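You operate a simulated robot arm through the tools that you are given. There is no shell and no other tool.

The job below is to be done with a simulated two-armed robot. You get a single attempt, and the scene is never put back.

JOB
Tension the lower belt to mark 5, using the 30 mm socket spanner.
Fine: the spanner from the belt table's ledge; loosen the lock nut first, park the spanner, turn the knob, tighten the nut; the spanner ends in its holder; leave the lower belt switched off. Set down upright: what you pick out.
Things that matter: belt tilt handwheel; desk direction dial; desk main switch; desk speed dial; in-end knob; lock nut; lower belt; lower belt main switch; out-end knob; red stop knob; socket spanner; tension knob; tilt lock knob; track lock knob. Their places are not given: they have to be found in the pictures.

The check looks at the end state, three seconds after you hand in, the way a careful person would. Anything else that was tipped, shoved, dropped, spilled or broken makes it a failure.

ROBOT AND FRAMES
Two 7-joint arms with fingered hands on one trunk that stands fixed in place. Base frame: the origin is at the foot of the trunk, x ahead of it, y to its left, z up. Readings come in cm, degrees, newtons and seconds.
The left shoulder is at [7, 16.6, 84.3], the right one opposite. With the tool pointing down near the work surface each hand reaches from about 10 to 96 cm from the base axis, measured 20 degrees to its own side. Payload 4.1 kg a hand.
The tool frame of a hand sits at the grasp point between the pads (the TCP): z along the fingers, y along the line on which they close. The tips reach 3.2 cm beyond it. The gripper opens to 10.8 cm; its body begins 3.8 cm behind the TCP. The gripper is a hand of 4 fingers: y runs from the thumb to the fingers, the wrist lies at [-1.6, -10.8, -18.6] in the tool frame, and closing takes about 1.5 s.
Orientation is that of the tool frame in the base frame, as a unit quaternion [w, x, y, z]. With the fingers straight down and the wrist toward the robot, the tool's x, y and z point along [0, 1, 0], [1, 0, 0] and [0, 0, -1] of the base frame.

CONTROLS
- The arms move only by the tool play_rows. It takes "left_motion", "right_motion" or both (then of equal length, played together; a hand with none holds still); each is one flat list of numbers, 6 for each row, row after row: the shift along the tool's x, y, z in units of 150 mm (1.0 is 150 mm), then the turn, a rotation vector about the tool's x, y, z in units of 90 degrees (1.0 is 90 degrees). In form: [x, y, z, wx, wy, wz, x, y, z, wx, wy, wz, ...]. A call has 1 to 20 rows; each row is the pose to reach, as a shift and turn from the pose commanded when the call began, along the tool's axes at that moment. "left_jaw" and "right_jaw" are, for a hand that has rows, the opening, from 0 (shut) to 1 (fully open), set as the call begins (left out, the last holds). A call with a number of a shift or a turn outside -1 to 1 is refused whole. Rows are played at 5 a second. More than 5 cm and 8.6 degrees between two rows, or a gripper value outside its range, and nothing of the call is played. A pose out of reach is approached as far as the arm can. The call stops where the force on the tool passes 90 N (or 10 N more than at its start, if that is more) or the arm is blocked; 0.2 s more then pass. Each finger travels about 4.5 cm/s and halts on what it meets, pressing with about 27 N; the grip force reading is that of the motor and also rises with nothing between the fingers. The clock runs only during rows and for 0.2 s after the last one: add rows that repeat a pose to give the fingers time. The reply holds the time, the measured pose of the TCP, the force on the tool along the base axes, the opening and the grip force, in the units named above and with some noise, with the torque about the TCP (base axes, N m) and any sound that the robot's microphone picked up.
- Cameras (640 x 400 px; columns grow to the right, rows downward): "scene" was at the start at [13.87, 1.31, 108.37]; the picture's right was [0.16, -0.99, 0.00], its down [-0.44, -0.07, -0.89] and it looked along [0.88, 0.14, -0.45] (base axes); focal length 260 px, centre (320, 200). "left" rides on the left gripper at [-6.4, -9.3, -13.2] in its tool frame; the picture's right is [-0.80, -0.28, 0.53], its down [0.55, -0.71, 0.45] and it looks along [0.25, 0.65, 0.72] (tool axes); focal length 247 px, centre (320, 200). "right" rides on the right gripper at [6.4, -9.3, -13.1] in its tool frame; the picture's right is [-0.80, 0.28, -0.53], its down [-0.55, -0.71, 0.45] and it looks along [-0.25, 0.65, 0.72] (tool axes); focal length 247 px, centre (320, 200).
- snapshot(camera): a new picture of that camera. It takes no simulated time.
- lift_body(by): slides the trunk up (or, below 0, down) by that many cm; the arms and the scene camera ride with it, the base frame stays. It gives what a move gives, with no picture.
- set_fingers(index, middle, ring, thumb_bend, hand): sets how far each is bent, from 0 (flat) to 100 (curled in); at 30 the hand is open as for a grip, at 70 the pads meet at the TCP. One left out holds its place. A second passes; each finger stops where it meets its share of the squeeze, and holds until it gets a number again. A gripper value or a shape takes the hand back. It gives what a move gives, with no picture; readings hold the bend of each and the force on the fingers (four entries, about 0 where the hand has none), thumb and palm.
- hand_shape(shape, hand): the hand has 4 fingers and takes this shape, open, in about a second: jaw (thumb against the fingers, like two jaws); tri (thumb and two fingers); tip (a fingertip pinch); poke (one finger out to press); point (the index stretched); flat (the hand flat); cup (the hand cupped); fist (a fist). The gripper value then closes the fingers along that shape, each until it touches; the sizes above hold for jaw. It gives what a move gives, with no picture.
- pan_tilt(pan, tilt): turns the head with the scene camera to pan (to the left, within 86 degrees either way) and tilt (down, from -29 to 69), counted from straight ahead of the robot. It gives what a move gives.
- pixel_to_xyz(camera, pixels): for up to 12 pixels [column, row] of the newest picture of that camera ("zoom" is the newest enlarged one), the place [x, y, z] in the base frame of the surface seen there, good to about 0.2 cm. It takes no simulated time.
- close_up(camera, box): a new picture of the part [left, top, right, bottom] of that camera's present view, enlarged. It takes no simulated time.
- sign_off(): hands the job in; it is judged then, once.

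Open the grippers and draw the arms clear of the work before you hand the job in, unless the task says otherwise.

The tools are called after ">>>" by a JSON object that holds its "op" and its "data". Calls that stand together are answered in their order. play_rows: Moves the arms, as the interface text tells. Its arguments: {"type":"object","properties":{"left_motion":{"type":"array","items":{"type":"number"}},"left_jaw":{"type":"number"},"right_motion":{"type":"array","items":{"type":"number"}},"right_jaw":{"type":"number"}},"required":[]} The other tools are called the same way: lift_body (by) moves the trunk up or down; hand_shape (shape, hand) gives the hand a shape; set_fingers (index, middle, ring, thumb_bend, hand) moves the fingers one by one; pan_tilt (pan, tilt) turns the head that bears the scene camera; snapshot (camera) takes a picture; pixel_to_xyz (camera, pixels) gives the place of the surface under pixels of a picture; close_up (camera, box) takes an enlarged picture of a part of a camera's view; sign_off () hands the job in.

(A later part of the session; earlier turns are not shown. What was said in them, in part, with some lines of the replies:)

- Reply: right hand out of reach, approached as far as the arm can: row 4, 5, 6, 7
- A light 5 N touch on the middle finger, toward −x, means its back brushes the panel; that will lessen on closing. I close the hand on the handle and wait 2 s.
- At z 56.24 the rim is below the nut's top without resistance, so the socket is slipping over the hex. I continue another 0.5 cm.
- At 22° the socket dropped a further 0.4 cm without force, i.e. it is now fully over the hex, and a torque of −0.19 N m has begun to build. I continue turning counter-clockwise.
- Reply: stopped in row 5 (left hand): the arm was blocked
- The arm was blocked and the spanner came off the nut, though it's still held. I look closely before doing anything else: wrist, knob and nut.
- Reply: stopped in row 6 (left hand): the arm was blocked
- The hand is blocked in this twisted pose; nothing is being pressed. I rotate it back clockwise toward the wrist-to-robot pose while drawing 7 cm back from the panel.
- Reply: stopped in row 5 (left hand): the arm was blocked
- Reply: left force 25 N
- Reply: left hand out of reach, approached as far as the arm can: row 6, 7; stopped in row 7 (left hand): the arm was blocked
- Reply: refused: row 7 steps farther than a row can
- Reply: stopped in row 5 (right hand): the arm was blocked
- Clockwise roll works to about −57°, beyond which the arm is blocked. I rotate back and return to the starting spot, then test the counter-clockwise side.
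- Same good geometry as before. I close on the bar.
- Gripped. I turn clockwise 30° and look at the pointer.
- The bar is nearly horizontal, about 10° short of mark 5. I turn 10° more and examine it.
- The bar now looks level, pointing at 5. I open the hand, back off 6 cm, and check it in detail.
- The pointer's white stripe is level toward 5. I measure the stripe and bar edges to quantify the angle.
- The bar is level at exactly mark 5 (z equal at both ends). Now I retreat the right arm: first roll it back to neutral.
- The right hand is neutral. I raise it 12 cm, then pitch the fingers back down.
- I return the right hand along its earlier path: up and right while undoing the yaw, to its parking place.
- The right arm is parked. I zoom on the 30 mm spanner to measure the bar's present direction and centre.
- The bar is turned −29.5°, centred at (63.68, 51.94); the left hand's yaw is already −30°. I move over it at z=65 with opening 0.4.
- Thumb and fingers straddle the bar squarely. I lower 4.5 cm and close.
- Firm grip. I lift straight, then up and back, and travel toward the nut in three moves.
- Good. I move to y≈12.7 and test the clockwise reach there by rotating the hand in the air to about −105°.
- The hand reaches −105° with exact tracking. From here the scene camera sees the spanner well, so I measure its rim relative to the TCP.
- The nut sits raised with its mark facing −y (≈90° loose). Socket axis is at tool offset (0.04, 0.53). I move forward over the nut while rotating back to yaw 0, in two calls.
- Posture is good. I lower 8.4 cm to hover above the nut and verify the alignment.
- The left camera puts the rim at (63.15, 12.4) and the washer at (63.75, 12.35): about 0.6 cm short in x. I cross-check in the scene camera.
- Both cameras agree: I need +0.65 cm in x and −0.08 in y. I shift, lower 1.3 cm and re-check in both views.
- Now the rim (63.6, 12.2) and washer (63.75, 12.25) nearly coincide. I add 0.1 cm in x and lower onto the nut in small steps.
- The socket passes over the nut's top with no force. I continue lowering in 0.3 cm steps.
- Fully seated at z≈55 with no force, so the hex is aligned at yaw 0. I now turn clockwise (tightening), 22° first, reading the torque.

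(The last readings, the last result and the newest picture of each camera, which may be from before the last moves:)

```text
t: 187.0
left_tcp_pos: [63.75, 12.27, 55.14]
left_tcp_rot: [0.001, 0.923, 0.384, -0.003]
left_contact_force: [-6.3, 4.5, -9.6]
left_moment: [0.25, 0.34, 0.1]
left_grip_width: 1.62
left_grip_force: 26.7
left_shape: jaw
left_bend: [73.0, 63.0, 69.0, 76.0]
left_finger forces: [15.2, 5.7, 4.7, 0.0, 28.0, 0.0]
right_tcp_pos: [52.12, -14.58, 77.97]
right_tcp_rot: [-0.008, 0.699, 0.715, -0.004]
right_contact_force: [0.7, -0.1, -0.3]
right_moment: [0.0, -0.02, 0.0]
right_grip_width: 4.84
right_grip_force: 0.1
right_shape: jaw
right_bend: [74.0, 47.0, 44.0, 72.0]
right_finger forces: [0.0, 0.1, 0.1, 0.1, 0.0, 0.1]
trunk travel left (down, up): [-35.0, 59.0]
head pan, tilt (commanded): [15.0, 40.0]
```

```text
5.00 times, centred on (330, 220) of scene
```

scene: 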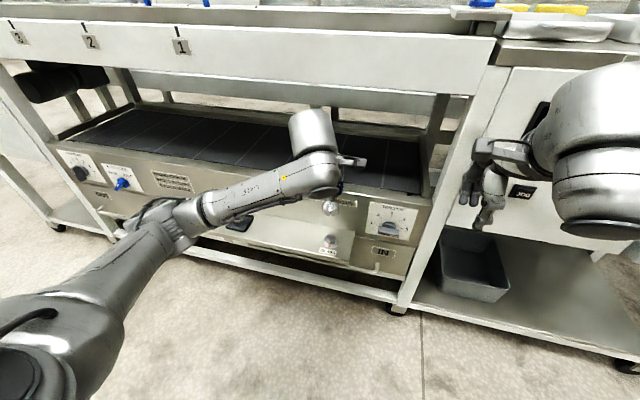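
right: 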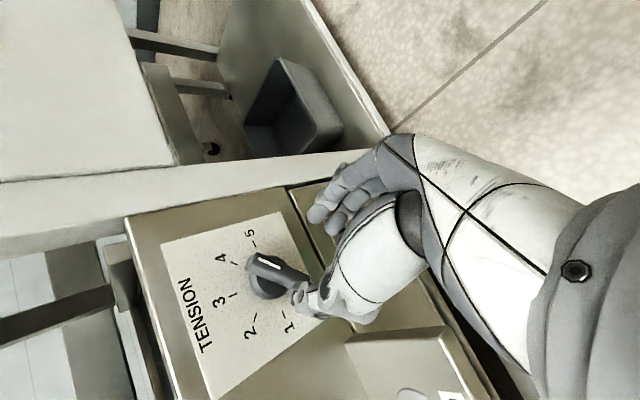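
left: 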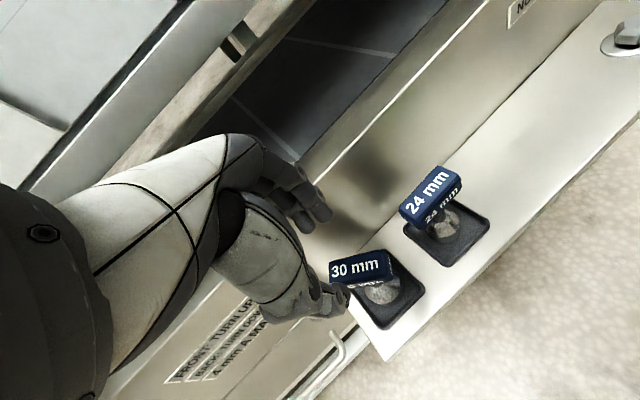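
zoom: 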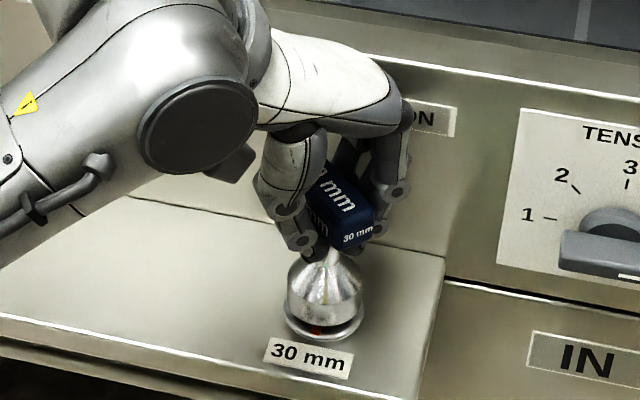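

The nut turns with light torque (+0.1 N m) and draws the spanner down (−9.6 N) as it travels on the thread. I continue 45° clockwise with a slight shift and 0.1 cm of lowering.

>>> {"op": "play_rows", "data": {"left_motion": [-0.001, -0.005, 0.004, 0, 0, 0.0625, -0.001, -0.0085, 0.007, 0, 0, 0.125, -0.001, -0.0085, 0.007, 0, 0, 0.1875, -0.001, -0.0085, 0.008, 0, 0, 0.25, -0.001, -0.0085, 0.008, 0, 0, 0.25]}}

>>> {"op": "play_rows", "data": {"left_motion": [0, 0, 0.002, 0, 0, 0.0625, 0, 0, 0.004, 0, 0, 0.125, 0, 0, 0.006, 0, 0, 0.1875, 0, 0, 0.006, 0, 0, 0.25, 0, 0, 0.006, 0, 0, 0.25]}}

>>> {"op": "close_up", "data": {"camera": "left", "box": [270, 190, 410, 330]}}

>>> {"op": "snapshot", "data": {"camera": "scene"}}

```text
t: 188.2
left_tcp_pos: [63.72, 12.26, 55.09]
left_tcp_rot: [0.003, 0.981, 0.196, -0.003]
left_contact_force: [-3.5, 6.8, -2.3]
left_moment: [0.4, 0.23, 0.1]
left_grip_width: 1.65
left_grip_force: 26.5
left_shape: jaw
left_bend: [73.0, 63.0, 69.0, 76.0]
left_finger forces: [14.5, 5.9, 4.1, 0.1, 27.4, 0.0]
right_tcp_pos: [52.16, -14.72, 78.18]
right_tcp_rot: [-0.008, 0.699, 0.715, -0.003]
right_contact_force: [-0.4, 0.6, -0.1]
right_moment: [0.01, 0.03, 0.0]
right_grip_width: 4.85
right_grip_force: 0.0
right_shape: jaw
right_bend: [74.0, 47.0, 44.0, 72.0]
right_finger forces: [0.0, 0.0, 0.1, 0.0, 0.0, 0.0]
trunk travel left (down, up): [-35.0, 59.0]
head pan, tilt (commanded): [15.0, 40.0]
```

```text
t: 189.4
left_tcp_pos: [63.68, 12.26, 54.9]
left_tcp_rot: [0.003, 1.0, 0.001, -0.002]
left_contact_force: [-1.0, 7.4, 1.0]
left_moment: [0.55, 0.09, 0.06]
left_grip_width: 1.65
left_grip_force: 27.1
left_shape: jaw
left_bend: [73.0, 63.0, 68.0, 76.0]
left_finger forces: [13.3, 6.0, 5.8, 0.1, 27.9, 0.0]
right_tcp_pos: [52.01, -14.68, 78.01]
right_tcp_rot: [-0.008, 0.699, 0.715, -0.003]
right_contact_force: [0.3, 0.2, 0.1]
right_moment: [0.03, -0.02, 0.03]
right_grip_width: 4.84
right_grip_force: 0.2
right_shape: jaw
right_bend: [74.0, 47.0, 44.0, 72.0]
right_finger forces: [0.1, 0.0, 0.0, 0.0, 0.0, 0.0]
trunk travel left (down, up): [-35.0, 59.0]
head pan, tilt (commanded): [15.0, 40.0]
```

```text
2.86 times, centred on (340, 260) of left
```

zoom: 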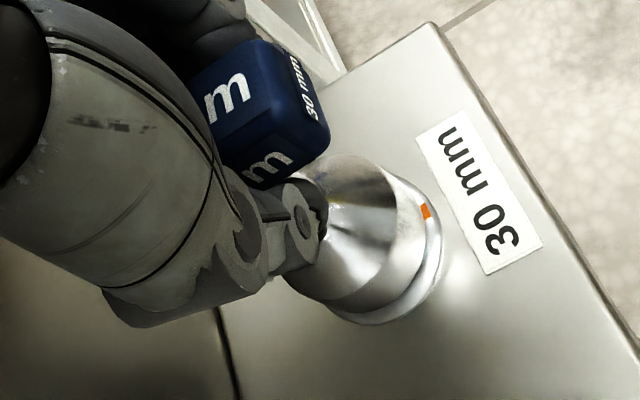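

```text
taken
```

scene: 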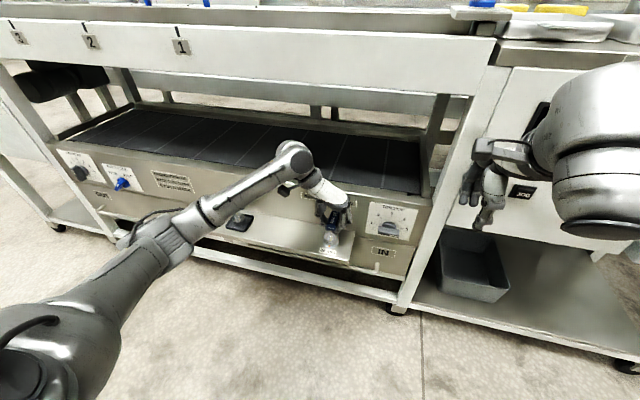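

Yaw −90° now, torque still low; a side force of 7 N in y. I shift +0.15 cm in y and turn another 13°, watching the torque.

>>> {"op": "play_rows", "data": {"left_motion": [0, -0.005, 0.002, 0, 0, 0.05, 0, -0.01, 0.003, 0, 0, 0.1, 0, -0.01, 0.003, 0, 0, 0.145, 0, -0.01, 0.003, 0, 0, 0.145]}}

>>> {"op": "close_up", "data": {"camera": "left", "box": [270, 190, 410, 330]}}

>>> {"op": "close_up", "data": {"camera": "scene", "box": [290, 180, 370, 260]}}

```text
t: 190.4
left_tcp_pos: [63.71, 12.44, 54.8]
left_tcp_rot: [0.003, 0.994, -0.112, -0.001]
left_contact_force: [-2.1, 6.2, 1.7]
left_moment: [0.53, 0.13, 0.43]
left_grip_width: 1.66
left_grip_force: 26.4
left_shape: jaw
left_bend: [73.0, 63.0, 69.0, 76.0]
left_finger forces: [16.4, 6.6, 3.3, 0.1, 32.6, 0.0]
right_tcp_pos: [52.0, -14.69, 78.18]
right_tcp_rot: [-0.009, 0.699, 0.715, -0.003]
right_contact_force: [0.1, -0.3, -0.4]
right_moment: [0.01, 0.0, -0.01]
right_grip_width: 4.8
right_grip_force: 0.1
right_shape: jaw
right_bend: [74.0, 47.0, 44.0, 72.0]
right_finger forces: [0.0, 0.0, 0.1, 0.1, 0.0, 0.0]
trunk travel left (down, up): [-35.0, 59.0]
head pan, tilt (commanded): [15.0, 40.0]
```

```text
2.86 times, centred on (340, 260) of left
```

zoom: 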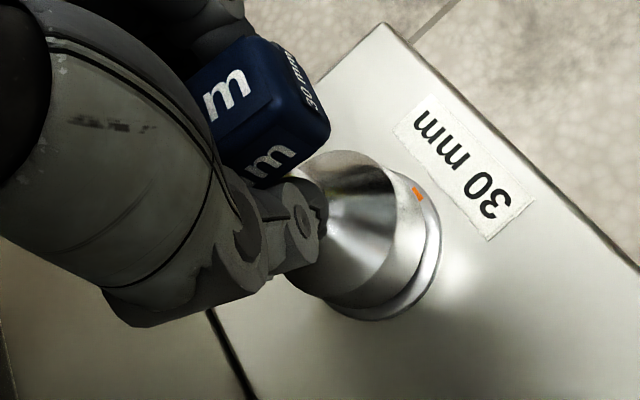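

```text
5.00 times, centred on (330, 220) of scene
```

zoom: 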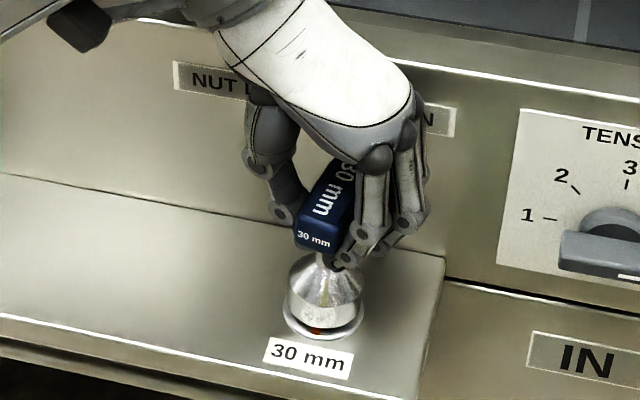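

Torque rises to 0.43 N m at yaw −103°: the nut is coming tight. I turn on in 6° steps.

>>> {"op": "play_rows", "data": {"left_motion": [0, -0.003, 0, 0, 0, 0.035, 0, -0.003, 0, 0, 0, 0.07, 0, -0.003, 0, 0, 0, 0.07]}}

>>> {"op": "play_rows", "data": {"left_motion": [0, -0.003, 0, 0, 0, 0.035, 0, -0.003, 0, 0, 0, 0.07, 0, -0.003, 0, 0, 0, 0.07]}}

>>> {"op": "close_up", "data": {"camera": "left", "box": [270, 190, 410, 330]}}

>>> {"op": "close_up", "data": {"camera": "scene", "box": [290, 180, 370, 260]}}

```text
t: 191.2
left_tcp_pos: [63.75, 12.5, 54.95]
left_tcp_rot: [0.004, 0.986, -0.167, -0.001]
left_contact_force: [-3.0, 8.1, 3.9]
left_moment: [0.58, 0.17, 0.69]
left_grip_width: 1.71
left_grip_force: 27.1
left_shape: jaw
left_bend: [73.0, 63.0, 70.0, 76.0]
left_finger forces: [20.5, 6.9, 1.9, 0.1, 39.6, 0.0]
right_tcp_pos: [51.95, -14.69, 78.1]
right_tcp_rot: [-0.008, 0.699, 0.715, -0.003]
right_contact_force: [-1.0, 0.2, 0.1]
right_moment: [0.02, -0.01, 0.01]
right_grip_width: 4.83
right_grip_force: 0.1
right_shape: jaw
right_bend: [74.0, 47.0, 44.0, 72.0]
right_finger forces: [0.0, 0.0, 0.0, 0.0, 0.1, 0.0]
trunk travel left (down, up): [-35.0, 59.0]
head pan, tilt (commanded): [15.0, 40.0]
```

```text
t: 192.0
left_tcp_pos: [63.8, 12.57, 54.93]
left_tcp_rot: [0.003, 0.975, -0.221, -0.001]
left_contact_force: [-5.0, 9.6, 5.8]
left_moment: [0.68, 0.28, 0.97]
left_grip_width: 1.74
left_grip_force: 27.0
left_shape: jaw
left_bend: [73.0, 63.0, 71.0, 77.0]
left_finger forces: [26.1, 6.7, 0.8, 0.0, 46.8, 0.0]
right_tcp_pos: [51.84, -14.5, 78.06]
right_tcp_rot: [-0.007, 0.699, 0.715, -0.003]
right_contact_force: [-1.1, -0.3, 0.0]
right_moment: [0.01, 0.01, -0.01]
right_grip_width: 4.82
right_grip_force: 0.0
right_shape: jaw
right_bend: [74.0, 47.0, 44.0, 72.0]
right_finger forces: [0.0, 0.0, 0.1, 0.0, 0.0, 0.0]
trunk travel left (down, up): [-35.0, 59.0]
head pan, tilt (commanded): [15.0, 40.0]
```

```text
2.86 times, centred on (340, 260) of left
```

zoom: 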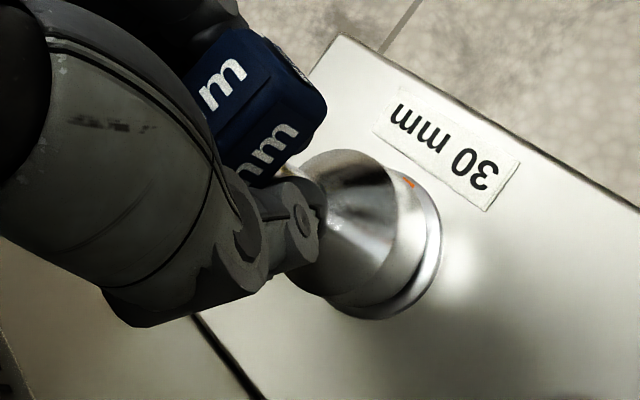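

```text
5.00 times, centred on (330, 220) of scene
```

zoom: 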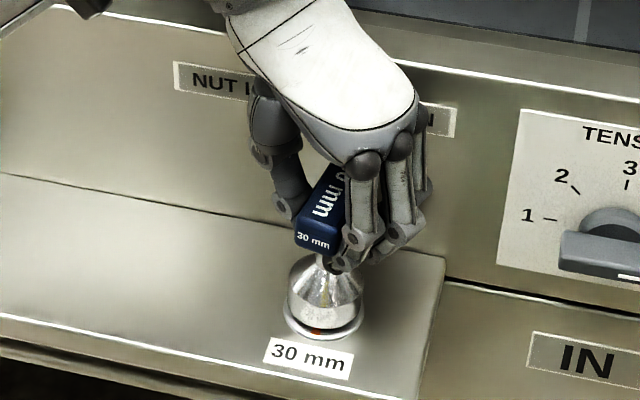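

Torque has reached 0.97 N m and the bar no longer turns with the hand: the nut is at its stop. One more small step to seat it firmly, then I unload.

>>> {"op": "play_rows", "data": {"left_motion": [0, -0.002, 0, 0, 0, 0.03, 0, -0.002, 0, 0, 0, 0.05, 0, -0.002, 0, 0, 0, 0.05, 0, -0.002, 0, 0, 0, 0.05]}}

>>> {"op": "play_rows", "data": {"left_motion": [0, 0, 0, 0, 0, -0.05, 0, 0, 0, 0, 0, -0.11, 0, 0, 0, 0, 0, -0.17, 0, 0, 0, 0, 0, -0.22, 0, 0, 0, 0, 0, -0.22]}}

>>> {"op": "close_up", "data": {"camera": "scene", "box": [290, 180, 370, 260]}}

```text
t: 193.0
left_tcp_pos: [63.7, 12.5, 54.93]
left_tcp_rot: [0.004, 0.966, -0.259, 0.0]
left_contact_force: [-1.8, 9.0, 6.3]
left_moment: [0.61, 0.23, 1.07]
left_grip_width: 1.74
left_grip_force: 27.2
left_shape: jaw
left_bend: [73.0, 63.0, 71.0, 76.0]
left_finger forces: [29.3, 6.0, 0.2, 0.0, 45.7, 0.1]
right_tcp_pos: [51.95, -14.76, 78.05]
right_tcp_rot: [-0.008, 0.699, 0.715, -0.002]
right_contact_force: [0.1, -0.1, 0.4]
right_moment: [0.01, 0.02, 0.01]
right_grip_width: 4.84
right_grip_force: 0.1
right_shape: jaw
right_bend: [74.0, 47.0, 44.0, 72.0]
right_finger forces: [0.0, 0.0, 0.0, 0.0, 0.0, 0.0]
trunk travel left (down, up): [-35.0, 59.0]
head pan, tilt (commanded): [15.0, 40.0]
```

```text
t: 194.2
left_tcp_pos: [63.86, 12.58, 54.81]
left_tcp_rot: [0.003, 0.996, -0.087, -0.001]
left_contact_force: [0.1, 4.0, -0.2]
left_moment: [0.34, -0.03, 0.01]
left_grip_width: 1.57
left_grip_force: 26.9
left_shape: jaw
left_bend: [73.0, 63.0, 69.0, 76.0]
left_finger forces: [13.3, 5.9, 2.5, 0.0, 24.0, 0.0]
right_tcp_pos: [52.16, -14.61, 78.03]
right_tcp_rot: [-0.008, 0.698, 0.716, -0.002]
right_contact_force: [0.0, 0.0, -0.4]
right_moment: [-0.01, 0.02, 0.03]
right_grip_width: 4.83
right_grip_force: 0.2
right_shape: jaw
right_bend: [74.0, 47.0, 44.0, 72.0]
right_finger forces: [0.0, 0.1, 0.0, 0.0, 0.0, 0.0]
trunk travel left (down, up): [-35.0, 59.0]
head pan, tilt (commanded): [15.0, 40.0]
```

```text
5.00 times, centred on (330, 220) of scene
```

zoom: 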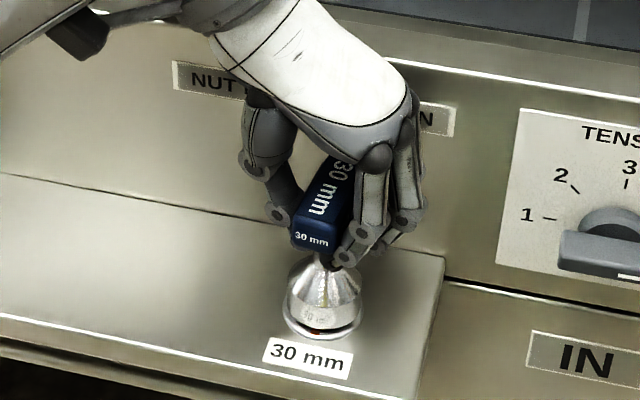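

Unloaded (0.01 N m). I lift the spanner 5 cm straight up and inspect the marks on the nut.

>>> {"op": "play_rows", "data": {"left_motion": [0, 0, -0.05, 0, 0, 0, 0, 0, -0.12, 0, 0, 0, 0, 0, -0.2, 0, 0, 0, 0, 0, -0.28, 0, 0, 0, 0, 0, -0.35, 0, 0, 0, 0, 0, -0.35, 0, 0, 0]}}

>>> {"op": "close_up", "data": {"camera": "scene", "box": [310, 220, 355, 258]}}

>>> {"op": "close_up", "data": {"camera": "left", "box": [270, 190, 430, 330]}}

```text
t: 195.6
left_tcp_pos: [63.69, 12.6, 60.2]
left_tcp_rot: [0.003, 0.996, -0.09, -0.001]
left_contact_force: [-0.1, 0.0, -3.0]
left_moment: [-0.01, 0.01, -0.02]
left_grip_width: 1.56
left_grip_force: 27.0
left_shape: jaw
left_bend: [73.0, 63.0, 69.0, 76.0]
left_finger forces: [11.8, 6.9, 1.8, 0.1, 21.1, 0.0]
right_tcp_pos: [52.21, -14.67, 77.95]
right_tcp_rot: [-0.008, 0.698, 0.716, -0.003]
right_contact_force: [-0.4, 0.1, -0.8]
right_moment: [0.01, 0.03, 0.01]
right_grip_width: 4.83
right_grip_force: 0.1
right_shape: jaw
right_bend: [74.0, 47.0, 44.0, 72.0]
right_finger forces: [0.0, 0.1, 0.1, 0.0, 0.0, 0.0]
trunk travel left (down, up): [-35.0, 59.0]
head pan, tilt (commanded): [15.0, 40.0]
```

```text
10.53 times, centred on (332, 239) of scene
```

zoom: 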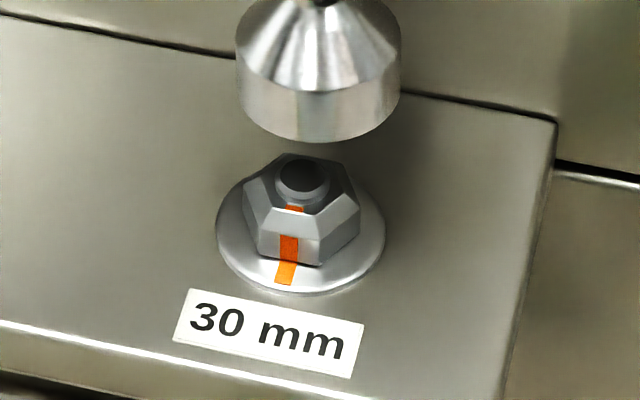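

```text
2.86 times, centred on (350, 260) of left
```

zoom: 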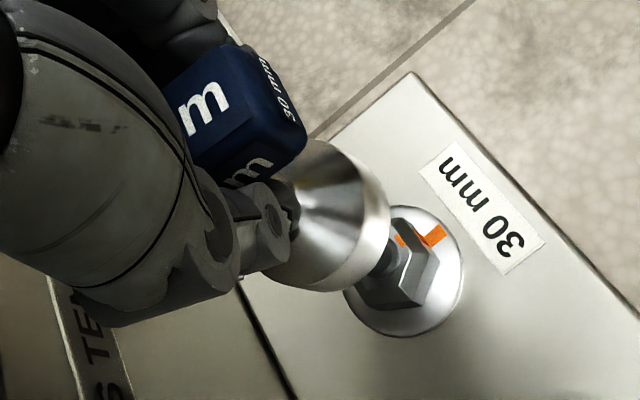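

The orange marks on nut and washer line up: the nut is tight. I now carry the spanner back: raise and draw back from the panel first.

>>> {"op": "play_rows", "data": {"left_motion": [0, 0, -0.16, 0, 0, 0, 0, 0, -0.32, 0, 0, 0, -0.11, 0.02, -0.467, 0, 0, 0, -0.23, 0.04, -0.467, 0, 0, 0, -0.35, 0.06, -0.467, 0, 0, 0, -0.46, 0.081, -0.467, 0, 0, 0, -0.46, 0.081, -0.467, 0, 0, 0]}}

>>> {"op": "play_rows", "data": {"left_motion": [-0.03, -0.16, 0, 0, 0, -0.08, -0.06, -0.32, 0, 0, 0, -0.16, -0.09, -0.48, 0, 0, 0, -0.24, -0.12, -0.64, 0, 0, 0, -0.32, -0.15, -0.8, 0, 0, 0, -0.4, -0.17, -0.95, 0, 0, 0, -0.48, -0.17, -0.95, 0, 0, 0, -0.48]}}

>>> {"op": "snapshot", "data": {"camera": "scene"}}

```text
t: 197.2
left_tcp_pos: [56.61, 12.46, 67.11]
left_tcp_rot: [0.003, 0.996, -0.089, -0.001]
left_contact_force: [-0.1, 0.4, -1.8]
left_moment: [0.02, 0.03, -0.03]
left_grip_width: 1.56
left_grip_force: 26.7
left_shape: jaw
left_bend: [73.0, 63.0, 69.0, 76.0]
left_finger forces: [11.8, 7.1, 1.8, 0.1, 21.2, 0.0]
right_tcp_pos: [52.1, -14.62, 78.02]
right_tcp_rot: [-0.007, 0.699, 0.715, -0.004]
right_contact_force: [-0.4, 0.5, -0.4]
right_moment: [0.01, 0.0, 0.0]
right_grip_width: 4.81
right_grip_force: 0.0
right_shape: jaw
right_bend: [74.0, 47.0, 44.0, 72.0]
right_finger forces: [0.0, 0.0, 0.0, 0.0, 0.1, 0.0]
trunk travel left (down, up): [-35.0, 59.0]
head pan, tilt (commanded): [15.0, 40.0]
```

```text
t: 198.8
left_tcp_pos: [56.81, 27.05, 67.13]
left_tcp_rot: [0.004, 0.959, 0.285, -0.003]
left_contact_force: [-0.5, 0.7, -1.8]
left_moment: [-0.01, 0.03, 0.0]
left_grip_width: 1.55
left_grip_force: 27.4
left_shape: jaw
left_bend: [73.0, 63.0, 69.0, 77.0]
left_finger forces: [11.8, 7.3, 1.9, 0.0, 21.5, 0.1]
right_tcp_pos: [52.03, -14.67, 78.06]
right_tcp_rot: [-0.008, 0.699, 0.715, -0.004]
right_contact_force: [-0.7, -0.2, 0.7]
right_moment: [0.02, 0.01, 0.0]
right_grip_width: 4.81
right_grip_force: 0.0
right_shape: jaw
right_bend: [74.0, 47.0, 44.0, 72.0]
right_finger forces: [0.0, 0.1, 0.0, 0.1, 0.1, 0.1]
trunk travel left (down, up): [-35.0, 59.0]
head pan, tilt (commanded): [15.0, 40.0]
```

```text
taken
```

scene: 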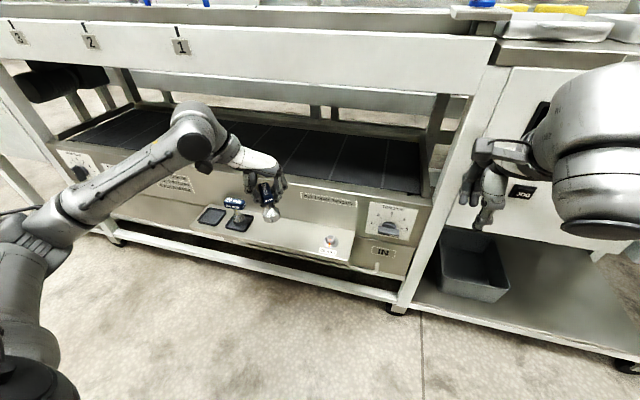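

On track. I continue +12.6 cm in y while rotating to about −30° yaw.

>>> {"op": "play_rows", "data": {"left_motion": [0.092, -0.141, 0, 0, 0, -0.06, 0.184, -0.282, 0, 0, 0, -0.12, 0.275, -0.422, 0, 0, 0, -0.18, 0.367, -0.563, 0, 0, 0, -0.24, 0.459, -0.704, 0, 0, 0, -0.3, 0.459, -0.704, 0, 0, 0, -0.3]}}

>>> {"op": "play_rows", "data": {"left_motion": [0.145, -0.084, 0, 0, 0, 0, 0.29, -0.168, 0, 0, 0, 0, 0.436, -0.252, 0, 0, 0, 0, 0.58, -0.336, 0, 0, 0, 0, 0.727, -0.42, 0, 0, 0, 0, 0.727, -0.42, 0, 0, 0, 0]}}

>>> {"op": "snapshot", "data": {"camera": "scene"}}

>>> {"op": "close_up", "data": {"camera": "left", "box": [260, 180, 440, 330]}}

```text
t: 200.2
left_tcp_pos: [56.85, 39.66, 66.99]
left_tcp_rot: [0.002, 0.866, 0.5, -0.004]
left_contact_force: [0.4, -0.4, -2.7]
left_moment: [-0.02, 0.01, -0.01]
left_grip_width: 1.59
left_grip_force: 27.0
left_shape: jaw
left_bend: [73.0, 63.0, 69.0, 77.0]
left_finger forces: [11.8, 7.4, 1.9, 0.1, 21.4, 0.0]
right_tcp_pos: [51.98, -14.66, 77.93]
right_tcp_rot: [-0.008, 0.699, 0.715, -0.002]
right_contact_force: [0.2, -0.2, 0.4]
right_moment: [-0.03, 0.01, 0.0]
right_grip_width: 4.83
right_grip_force: 0.0
right_shape: jaw
right_bend: [74.0, 47.0, 44.0, 72.0]
right_finger forces: [0.1, 0.0, 0.0, 0.0, 0.0, 0.0]
trunk travel left (down, up): [-35.0, 59.0]
head pan, tilt (commanded): [15.0, 40.0]
```

```text
t: 201.6
left_tcp_pos: [56.93, 52.28, 66.64]
left_tcp_rot: [0.003, 0.866, 0.5, -0.003]
left_contact_force: [0.1, 0.7, -2.8]
left_moment: [-0.03, 0.01, -0.04]
left_grip_width: 1.55
left_grip_force: 26.9
left_shape: jaw
left_bend: [73.0, 63.0, 69.0, 77.0]
left_finger forces: [11.9, 7.5, 1.9, 0.1, 21.6, 0.0]
right_tcp_pos: [52.05, -14.73, 78.05]
right_tcp_rot: [-0.008, 0.699, 0.715, -0.004]
right_contact_force: [0.3, 0.1, 0.1]
right_moment: [0.04, -0.01, -0.04]
right_grip_width: 4.84
right_grip_force: 0.0
right_shape: jaw
right_bend: [74.0, 47.0, 44.0, 72.0]
right_finger forces: [0.0, 0.1, 0.0, 0.1, 0.0, 0.0]
trunk travel left (down, up): [-35.0, 59.0]
head pan, tilt (commanded): [15.0, 40.0]
```

```text
taken
```

scene: 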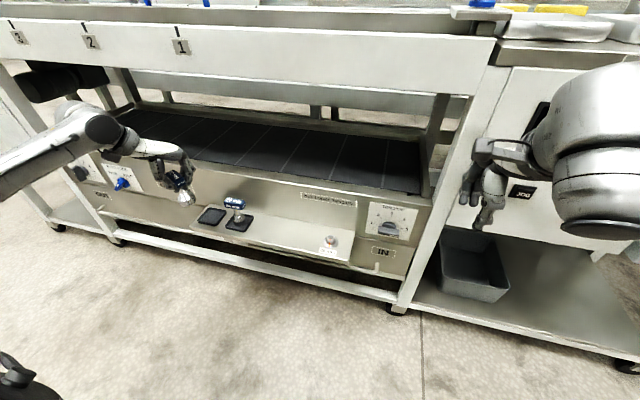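

```text
2.67 times, centred on (350, 255) of left
```

zoom: 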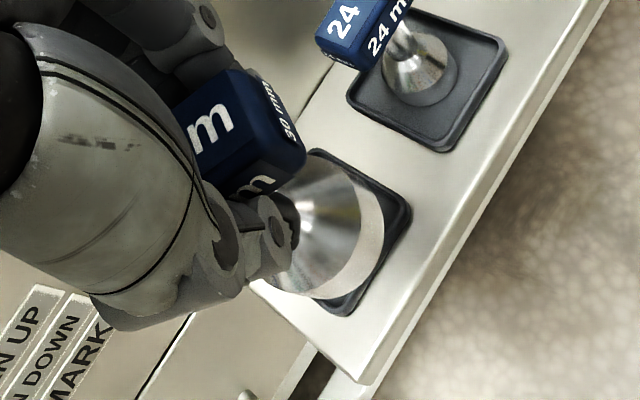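

I measure the rim in this zoom to place the socket over the tray centre.

>>> {"op": "pixel_to_xyz", "data": {"camera": "zoom", "pixels": [[380, 210], [376, 238], [364, 264], [346, 284], [322, 293], [372, 190], [358, 200], [350, 240], [330, 268], [305, 285], [400, 215], [345, 310]]}}

>>> {"op": "close_up", "data": {"camera": "scene", "box": [140, 140, 260, 240]}}

```text
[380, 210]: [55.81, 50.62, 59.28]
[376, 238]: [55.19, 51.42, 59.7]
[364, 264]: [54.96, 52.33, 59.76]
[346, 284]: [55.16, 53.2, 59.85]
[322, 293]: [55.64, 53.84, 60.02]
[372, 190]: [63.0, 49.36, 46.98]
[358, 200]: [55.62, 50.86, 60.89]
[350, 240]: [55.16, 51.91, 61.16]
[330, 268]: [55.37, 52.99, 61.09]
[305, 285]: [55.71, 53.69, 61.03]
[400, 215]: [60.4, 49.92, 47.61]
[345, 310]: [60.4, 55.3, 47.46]
```

```text
4.00 times, centred on (200, 190) of scene
```

zoom: 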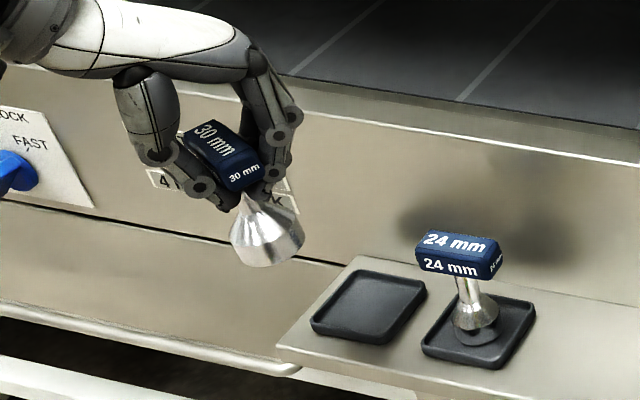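

Rim centre ≈(57.0, 52.35), spanner vertical. I move it over the tray centre and lower 10 cm.

>>> {"op": "play_rows", "data": {"left_motion": [0.071, 0.13, 0, 0, 0, 0, 0.142, 0.26, 0, 0, 0, 0, 0.213, 0.389, 0, 0, 0, 0, 0.213, 0.389, 0.18, 0, 0, 0, 0.213, 0.389, 0.36, 0, 0, 0, 0.213, 0.389, 0.54, 0, 0, 0, 0.213, 0.389, 0.67, 0, 0, 0, 0.213, 0.389, 0.67, 0, 0, 0]}}

>>> {"op": "close_up", "data": {"camera": "left", "box": [260, 180, 440, 330]}}

>>> {"op": "close_up", "data": {"camera": "scene", "box": [150, 150, 270, 250]}}

```text
t: 203.4
left_tcp_pos: [63.46, 52.08, 56.84]
left_tcp_rot: [0.002, 0.866, 0.5, -0.004]
left_contact_force: [0.0, 0.5, -1.7]
left_moment: [0.0, 0.03, 0.02]
left_grip_width: 1.56
left_grip_force: 27.2
left_shape: jaw
left_bend: [73.0, 63.0, 69.0, 77.0]
left_finger forces: [11.8, 7.6, 2.0, 0.0, 21.9, 0.1]
right_tcp_pos: [52.06, -14.67, 78.1]
right_tcp_rot: [-0.008, 0.699, 0.715, -0.003]
right_contact_force: [0.5, 0.4, -0.2]
right_moment: [0.01, 0.03, -0.02]
right_grip_width: 4.83
right_grip_force: 0.2
right_shape: jaw
right_bend: [74.0, 47.0, 44.0, 72.0]
right_finger forces: [0.0, 0.0, 0.0, 0.1, 0.0, 0.0]
trunk travel left (down, up): [-35.0, 59.0]
head pan, tilt (commanded): [15.0, 40.0]
```

```text
2.67 times, centred on (350, 255) of left
```

zoom: 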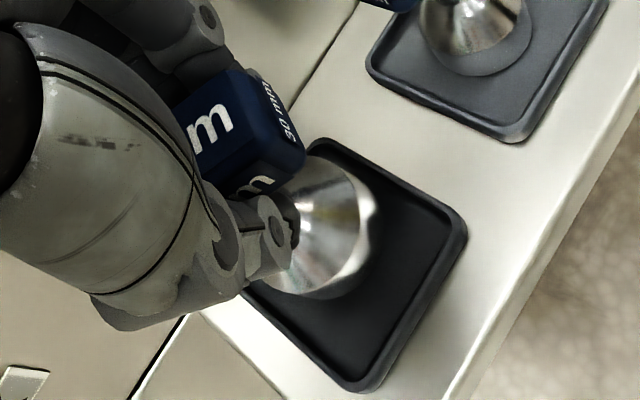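

```text
4.00 times, centred on (210, 200) of scene
```

zoom: 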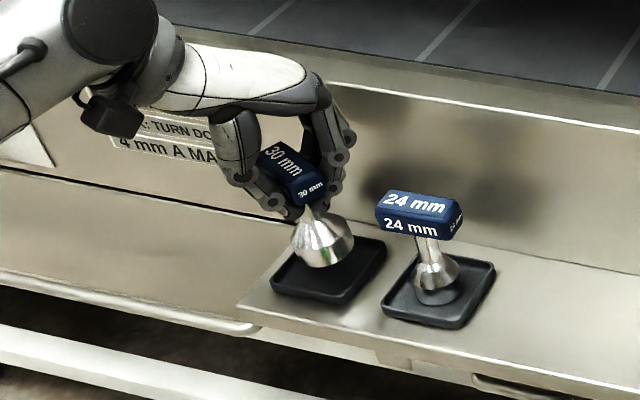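

The socket is over the tray's middle. I lower 1.5 cm, then creep to contact.

>>> {"op": "play_rows", "data": {"left_motion": [0, 0, 0.04, 0, 0, 0, 0, 0, 0.08, 0, 0, 0, 0, 0, 0.1, 0, 0, 0, 0, 0, 0.1, 0, 0, 0]}}

>>> {"op": "play_rows", "data": {"left_motion": [0, 0, 0.008, 0, 0, 0, 0, 0, 0.016, 0, 0, 0, 0, 0, 0.016, 0, 0, 0]}}

>>> {"op": "play_rows", "data": {"left_motion": [0, 0, 0.007, 0, 0, 0, 0, 0, 0.013, 0, 0, 0, 0, 0, 0.013, 0, 0, 0]}}

```text
t: 204.4
left_tcp_pos: [63.37, 51.94, 55.31]
left_tcp_rot: [0.002, 0.866, 0.5, -0.004]
left_contact_force: [0.0, -0.1, -2.3]
left_moment: [-0.03, 0.02, -0.01]
left_grip_width: 1.59
left_grip_force: 27.0
left_shape: jaw
left_bend: [73.0, 63.0, 69.0, 77.0]
left_finger forces: [11.9, 7.7, 2.1, 0.1, 21.9, 0.1]
right_tcp_pos: [52.13, -14.68, 77.99]
right_tcp_rot: [-0.007, 0.699, 0.715, -0.003]
right_contact_force: [0.0, 0.0, -0.2]
right_moment: [-0.01, -0.01, -0.02]
right_grip_width: 4.83
right_grip_force: 0.1
right_shape: jaw
right_bend: [74.0, 47.0, 44.0, 72.0]
right_finger forces: [0.0, 0.0, 0.0, 0.0, 0.0, 0.0]
trunk travel left (down, up): [-35.0, 59.0]
head pan, tilt (commanded): [15.0, 40.0]
```

```text
t: 205.2
left_tcp_pos: [63.49, 52.03, 55.1]
left_tcp_rot: [0.002, 0.866, 0.5, -0.004]
left_contact_force: [0.5, 0.3, -1.6]
left_moment: [-0.01, 0.02, 0.01]
left_grip_width: 1.6
left_grip_force: 27.3
left_shape: jaw
left_bend: [73.0, 63.0, 69.0, 77.0]
left_finger forces: [11.8, 7.7, 2.1, 0.0, 22.0, 0.0]
right_tcp_pos: [52.16, -14.7, 77.97]
right_tcp_rot: [-0.008, 0.699, 0.715, -0.003]
right_contact_force: [-0.7, -0.2, 0.2]
right_moment: [0.02, 0.01, -0.01]
right_grip_width: 4.84
right_grip_force: 0.0
right_shape: jaw
right_bend: [74.0, 47.0, 44.0, 72.0]
right_finger forces: [0.0, 0.0, 0.0, 0.1, 0.0, 0.1]
trunk travel left (down, up): [-35.0, 59.0]
head pan, tilt (commanded): [15.0, 40.0]
```

```text
t: 206.0
left_tcp_pos: [63.39, 52.05, 54.85]
left_tcp_rot: [0.002, 0.866, 0.5, -0.004]
left_contact_force: [-0.5, 0.0, -2.5]
left_moment: [0.0, 0.0, -0.01]
left_grip_width: 1.56
left_grip_force: 26.8
left_shape: jaw
left_bend: [73.0, 63.0, 69.0, 77.0]
left_finger forces: [11.8, 7.8, 2.0, 0.1, 21.9, 0.0]
right_tcp_pos: [52.06, -14.68, 78.08]
right_tcp_rot: [-0.008, 0.699, 0.715, -0.003]
right_contact_force: [-0.5, -0.1, 0.4]
right_moment: [0.01, -0.01, 0.0]
right_grip_width: 4.83
right_grip_force: 0.0
right_shape: jaw
right_bend: [74.0, 47.0, 44.0, 72.0]
right_finger forces: [0.0, 0.0, 0.1, 0.0, 0.0, 0.0]
trunk travel left (down, up): [-35.0, 59.0]
head pan, tilt (commanded): [15.0, 40.0]
```

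No contact yet at z 54.85; I continue in 0.15–0.2 cm steps.

>>> {"op": "play_rows", "data": {"left_motion": [0, 0, 0.006, 0, 0, 0, 0, 0, 0.012, 0, 0, 0, 0, 0, 0.012, 0, 0, 0]}}

>>> {"op": "play_rows", "data": {"left_motion": [0, 0, 0.006, 0, 0, 0, 0, 0, 0.012, 0, 0, 0, 0, 0, 0.012, 0, 0, 0]}}

>>> {"op": "close_up", "data": {"camera": "left", "box": [260, 180, 440, 330]}}

>>> {"op": "close_up", "data": {"camera": "scene", "box": [150, 150, 270, 250]}}

```text
t: 206.8
left_tcp_pos: [63.4, 51.99, 54.69]
left_tcp_rot: [0.002, 0.866, 0.5, -0.002]
left_contact_force: [-0.9, -1.0, 1.9]
left_moment: [-0.01, 0.04, 0.01]
left_grip_width: 1.61
left_grip_force: 26.9
left_shape: jaw
left_bend: [73.0, 63.0, 70.0, 77.0]
left_finger forces: [12.0, 8.0, 1.5, 0.0, 21.7, 0.0]
right_tcp_pos: [52.14, -14.73, 77.92]
right_tcp_rot: [-0.008, 0.699, 0.715, -0.002]
right_contact_force: [0.5, 0.3, 0.5]
right_moment: [0.01, -0.02, 0.0]
right_grip_width: 4.83
right_grip_force: 0.0
right_shape: jaw
right_bend: [74.0, 47.0, 44.0, 72.0]
right_finger forces: [0.0, 0.0, 0.1, 0.0, 0.1, 0.0]
trunk travel left (down, up): [-35.0, 59.0]
head pan, tilt (commanded): [15.0, 40.0]
```

```text
t: 207.6
left_tcp_pos: [63.36, 51.92, 54.69]
left_tcp_rot: [0.002, 0.866, 0.5, -0.003]
left_contact_force: [-1.5, -2.6, 6.2]
left_moment: [-0.01, 0.05, 0.03]
left_grip_width: 1.64
left_grip_force: 27.0
left_shape: jaw
left_bend: [73.0, 63.0, 70.0, 77.0]
left_finger forces: [12.3, 8.7, 1.3, 0.1, 21.3, 0.0]
right_tcp_pos: [52.07, -14.84, 78.13]
right_tcp_rot: [-0.008, 0.699, 0.715, -0.002]
right_contact_force: [0.0, 0.0, 0.1]
right_moment: [-0.03, 0.0, 0.02]
right_grip_width: 4.84
right_grip_force: 0.0
right_shape: jaw
right_bend: [74.0, 47.0, 44.0, 72.0]
right_finger forces: [0.1, 0.0, 0.0, 0.1, 0.0, 0.0]
trunk travel left (down, up): [-35.0, 59.0]
head pan, tilt (commanded): [15.0, 40.0]
```

```text
2.67 times, centred on (350, 255) of left
```

zoom: 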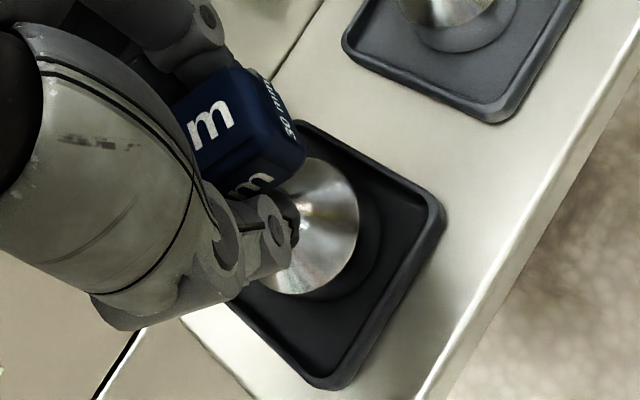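

```text
4.00 times, centred on (210, 200) of scene
```

zoom: 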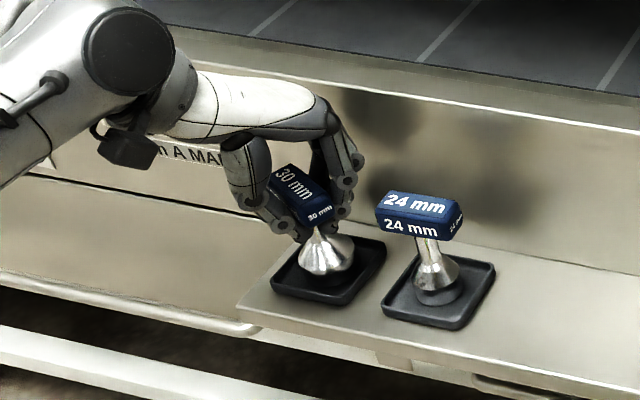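

The socket stands on the tray floor (6 N). I open the hand gently and check that the spanner stays upright.

>>> {"op": "play_rows", "data": {"left_motion": [0, 0, 0, 0, 0, 0, 0, 0, 0, 0, 0, 0, 0, 0, 0, 0, 0, 0, 0, 0, 0, 0, 0, 0, 0, 0, 0, 0, 0, 0], "left_jaw": 0.4}}

>>> {"op": "close_up", "data": {"camera": "left", "box": [260, 180, 440, 330]}}

>>> {"op": "close_up", "data": {"camera": "scene", "box": [150, 150, 270, 250]}}

```text
t: 208.8
left_tcp_pos: [63.41, 51.98, 54.46]
left_tcp_rot: [0.003, 0.866, 0.499, -0.003]
left_contact_force: [0.2, -0.2, 0.6]
left_moment: [0.02, -0.01, 0.01]
left_grip_width: 4.31
left_grip_force: 0.1
left_shape: jaw
left_bend: [74.0, 49.0, 47.0, 73.0]
left_finger forces: [0.1, 0.0, 0.0, 0.0, 0.0, 0.0]
right_tcp_pos: [52.04, -14.64, 78.07]
right_tcp_rot: [-0.008, 0.699, 0.715, -0.003]
right_contact_force: [-0.6, 1.0, -0.3]
right_moment: [-0.01, 0.02, 0.01]
right_grip_width: 4.83
right_grip_force: 0.0
right_shape: jaw
right_bend: [74.0, 47.0, 44.0, 72.0]
right_finger forces: [0.0, 0.0, 0.1, 0.0, 0.0, 0.0]
trunk travel left (down, up): [-35.0, 59.0]
head pan, tilt (commanded): [15.0, 40.0]
```

```text
2.67 times, centred on (350, 255) of left
```

zoom: 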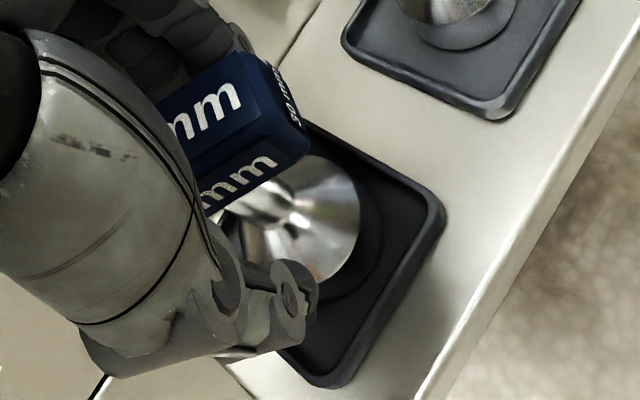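

```text
4.00 times, centred on (210, 200) of scene
```

zoom: 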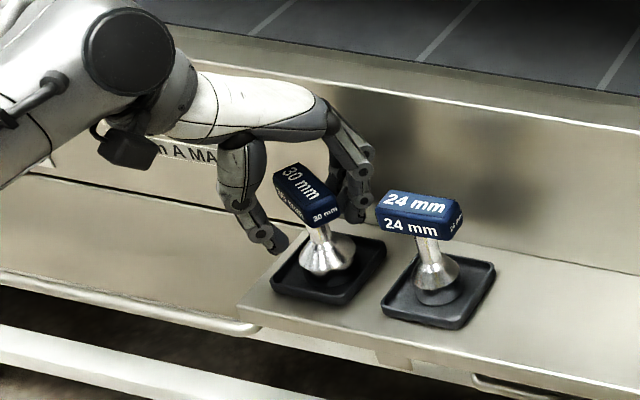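

The spanner stands upright and free in its tray. I lift the hand straight up off it and then draw back.

>>> {"op": "play_rows", "data": {"left_motion": [0, 0, 0, 0, 0, 0, 0, 0, -0.1, 0, 0, 0, 0, 0, -0.22, 0, 0, 0, 0, 0, -0.36, 0, 0, 0, 0, 0, -0.5, 0, 0, 0, 0, 0, -0.65, 0, 0, 0, 0, 0, -0.65, 0, 0, 0], "left_jaw": 0.45}}

>>> {"op": "play_rows", "data": {"left_motion": [-0.067, -0.115, -0.09, 0, 0, 0, -0.133, -0.231, -0.18, 0, 0, 0, -0.2, -0.346, -0.27, 0, 0, 0, -0.267, -0.462, -0.36, 0, 0, 0, -0.333, -0.577, -0.45, 0, 0, 0, -0.4, -0.693, -0.55, 0, 0, 0, -0.467, -0.808, -0.6, 0, 0, 0, -0.467, -0.808, -0.6, 0, 0, 0], "left_jaw": 1}}

>>> {"op": "snapshot", "data": {"camera": "scene"}}

>>> {"op": "close_up", "data": {"camera": "scene", "box": [180, 170, 260, 240]}}

```text
t: 210.4
left_tcp_pos: [63.42, 51.82, 64.41]
left_tcp_rot: [0.003, 0.866, 0.499, -0.004]
left_contact_force: [0.4, 0.6, 0.6]
left_moment: [-0.02, 0.02, -0.02]
left_grip_width: 4.84
left_grip_force: 0.0
left_shape: jaw
left_bend: [74.0, 47.0, 44.0, 72.0]
left_finger forces: [0.0, 0.0, 0.0, 0.0, 0.0, 0.0]
right_tcp_pos: [52.09, -14.75, 78.1]
right_tcp_rot: [-0.008, 0.699, 0.715, -0.003]
right_contact_force: [-0.1, -0.4, -0.8]
right_moment: [-0.02, -0.02, 0.01]
right_grip_width: 4.81
right_grip_force: 0.0
right_shape: jaw
right_bend: [74.0, 47.0, 44.0, 72.0]
right_finger forces: [0.0, 0.0, 0.0, 0.0, 0.0, 0.0]
trunk travel left (down, up): [-35.0, 59.0]
head pan, tilt (commanded): [15.0, 40.0]
```

```text
t: 212.2
left_tcp_pos: [49.49, 52.26, 73.44]
left_tcp_rot: [0.002, 0.866, 0.5, -0.003]
left_contact_force: [0.3, -0.4, -0.6]
left_moment: [0.0, -0.05, -0.04]
left_grip_width: 10.76
left_grip_force: 0.0
left_shape: jaw
left_bend: [30.0, 30.0, 30.0, 30.0]
left_finger forces: [0.0, 0.1, 0.1, 0.0, 0.0, 0.1]
right_tcp_pos: [52.0, -14.78, 78.11]
right_tcp_rot: [-0.008, 0.699, 0.715, -0.003]
right_contact_force: [0.2, -0.4, 0.3]
right_moment: [-0.01, -0.01, -0.01]
right_grip_width: 4.82
right_grip_force: 0.1
right_shape: jaw
right_bend: [74.0, 47.0, 44.0, 72.0]
right_finger forces: [0.0, 0.0, 0.0, 0.0, 0.0, 0.1]
trunk travel left (down, up): [-35.0, 59.0]
head pan, tilt (commanded): [15.0, 40.0]
```

```text
taken
```

scene: 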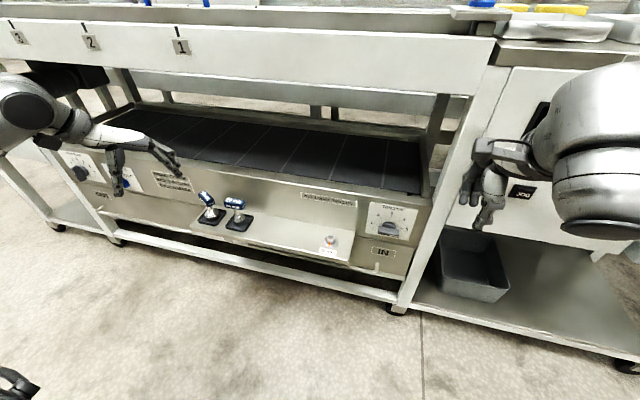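

```text
5.71 times, centred on (220, 205) of scene
```

zoom: 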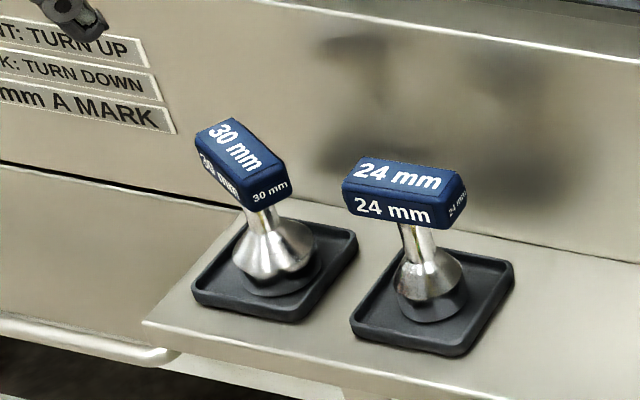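

Both spanners stand upright in their trays. I open the right hand and raise the left one to draw both arms clear.

>>> {"op": "play_rows", "data": {"left_motion": [-0.05, -0.06, -0.11, 0, 0, 0, -0.09, -0.12, -0.22, 0, 0, 0, -0.13, -0.18, -0.33, 0, 0, 0, -0.17, -0.24, -0.44, 0, 0, 0, -0.17, -0.24, -0.55, 0, 0, 0, -0.17, -0.24, -0.62, 0, 0, 0, -0.17, -0.24, -0.62, 0, 0, 0], "left_jaw": 1, "right_motion": [0, 0, -0.02, 0, 0, 0, 0, 0, -0.04, 0, 0, 0, 0, 0, -0.06, 0, 0, 0, 0, 0, -0.06, 0, 0, 0, 0, 0, -0.06, 0, 0, 0, 0, 0, -0.06, 0, 0, 0, 0, 0, -0.06, 0, 0, 0], "right_jaw": 1}}

>>> {"op": "snapshot", "data": {"camera": "scene"}}

>>> {"op": "close_up", "data": {"camera": "scene", "box": [310, 185, 430, 270]}}

>>> {"op": "close_up", "data": {"camera": "scene", "box": [40, 130, 200, 230]}}

```text
t: 213.8
left_tcp_pos: [45.17, 51.75, 82.58]
left_tcp_rot: [0.003, 0.866, 0.5, -0.004]
left_contact_force: [0.2, 0.0, -0.1]
left_moment: [-0.01, 0.02, -0.01]
left_grip_width: 10.75
left_grip_force: 0.0
left_shape: jaw
left_bend: [30.0, 30.0, 30.0, 30.0]
left_finger forces: [0.0, 0.0, 0.0, 0.1, 0.1, 0.1]
right_tcp_pos: [52.06, -14.67, 78.9]
right_tcp_rot: [-0.009, 0.699, 0.715, -0.004]
right_contact_force: [-0.3, 0.2, -0.6]
right_moment: [0.0, -0.01, -0.02]
right_grip_width: 10.77
right_grip_force: 0.0
right_shape: jaw
right_bend: [30.0, 30.0, 30.0, 30.0]
right_finger forces: [0.0, 0.0, 0.0, 0.0, 0.0, 0.1]
trunk travel left (down, up): [-35.0, 59.0]
head pan, tilt (commanded): [15.0, 40.0]
```

```text
taken
```

scene: 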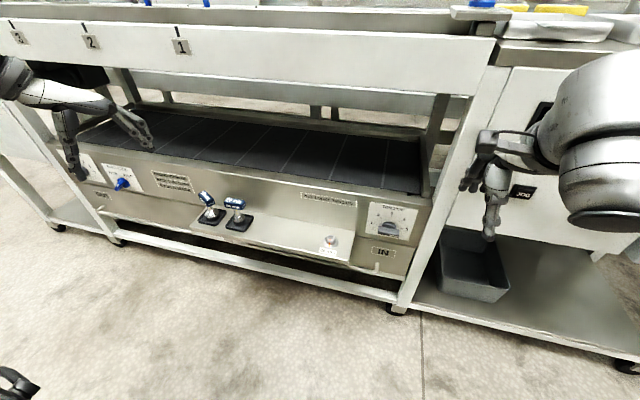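

```text
4.71 times, centred on (370, 228) of scene
```

zoom: 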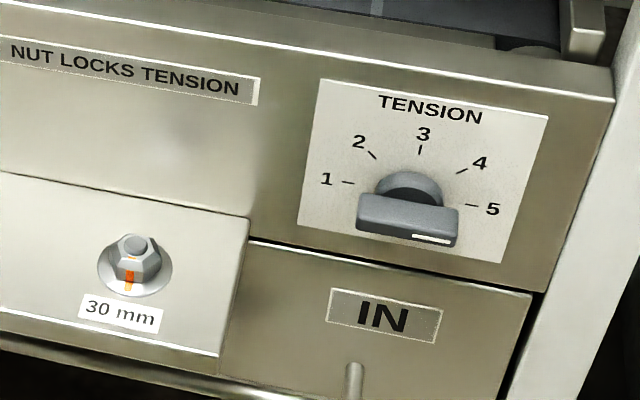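

```text
4.00 times, centred on (120, 180) of scene
```

zoom: 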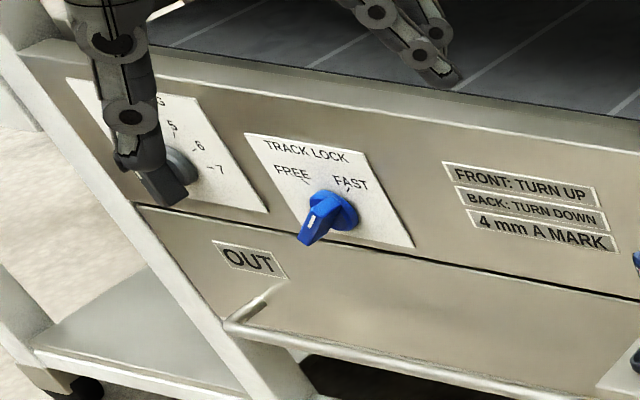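

The knob is at 5, the nut's marks are in line, and the track lock is unchanged. Last check: the lower belt's main switch on the right.

>>> {"op": "pan_tilt", "data": {"pan": -20, "tilt": 35}}

>>> {"op": "snapshot", "data": {"camera": "scene"}}

>>> {"op": "snapshot", "data": {"camera": "right"}}

```text
t: 214.8
left_tcp_pos: [45.15, 51.73, 82.78]
left_tcp_rot: [0.003, 0.866, 0.499, -0.004]
left_contact_force: [0.1, -0.7, 0.0]
left_moment: [-0.02, -0.01, -0.03]
left_grip_width: 10.78
left_grip_force: 0.1
left_shape: jaw
left_bend: [30.0, 30.0, 30.0, 30.0]
left_finger forces: [0.0, 0.1, 0.1, 0.0, 0.0, 0.0]
right_tcp_pos: [52.13, -14.81, 79.01]
right_tcp_rot: [-0.008, 0.699, 0.715, -0.003]
right_contact_force: [0.6, -0.5, -0.7]
right_moment: [0.03, 0.01, 0.0]
right_grip_width: 10.75
right_grip_force: 0.1
right_shape: jaw
right_bend: [30.0, 30.0, 30.0, 30.0]
right_finger forces: [0.1, 0.0, 0.0, 0.1, 0.0, 0.0]
trunk travel left (down, up): [-35.0, 59.0]
head pan, tilt (commanded): [-20.0, 35.0]
```

```text
taken
```

scene: 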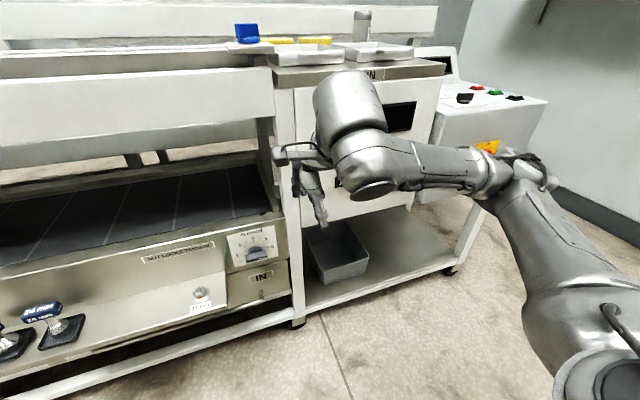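

```text
taken
```

right: 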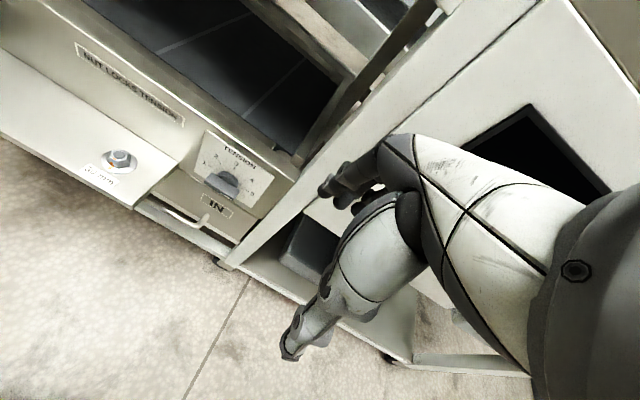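

The knob reads 5 and the nut is tight. The 30 mm spanner stands upright in its tray. The lower belt's switch is hidden behind the right arm now. It was OFF when last seen, the arm stayed well clear of it, and the belt is still. Both hands are open and clear of the work, so I hand in.

>>> {"op": "sign_off", "data": {}}

```text
The job is handed in.
```

I tensioned the lower belt to mark 5 and handed the job in.

- **Tension knob:** it points level at mark 5. It started at mark 2.
- **Lock nut:** I loosened it about 90° with the 30 mm spanner. I then parked the spanner, turned the knob and tightened the nut again. The orange marks on nut and washer line up, and the last torque reading was about 1 N m.
- **Spanner:** it stands upright in its own tray on the ledge. Its handle is turned about 30° from how it stood at the start.
- **Lower belt main switch:** I never touched it, and it pointed to OFF when last in clear view. In the final picture the right arm hides it, so I could not confirm it by sight at the end.
- **First loosening attempt:** the left arm ran out of room and the spanner came off the nut. It stayed in the hand, and I set it back in its tray and gripped it again. The readings and pictures showed nothing else moved.

Both hands are open and drawn clear of the work.
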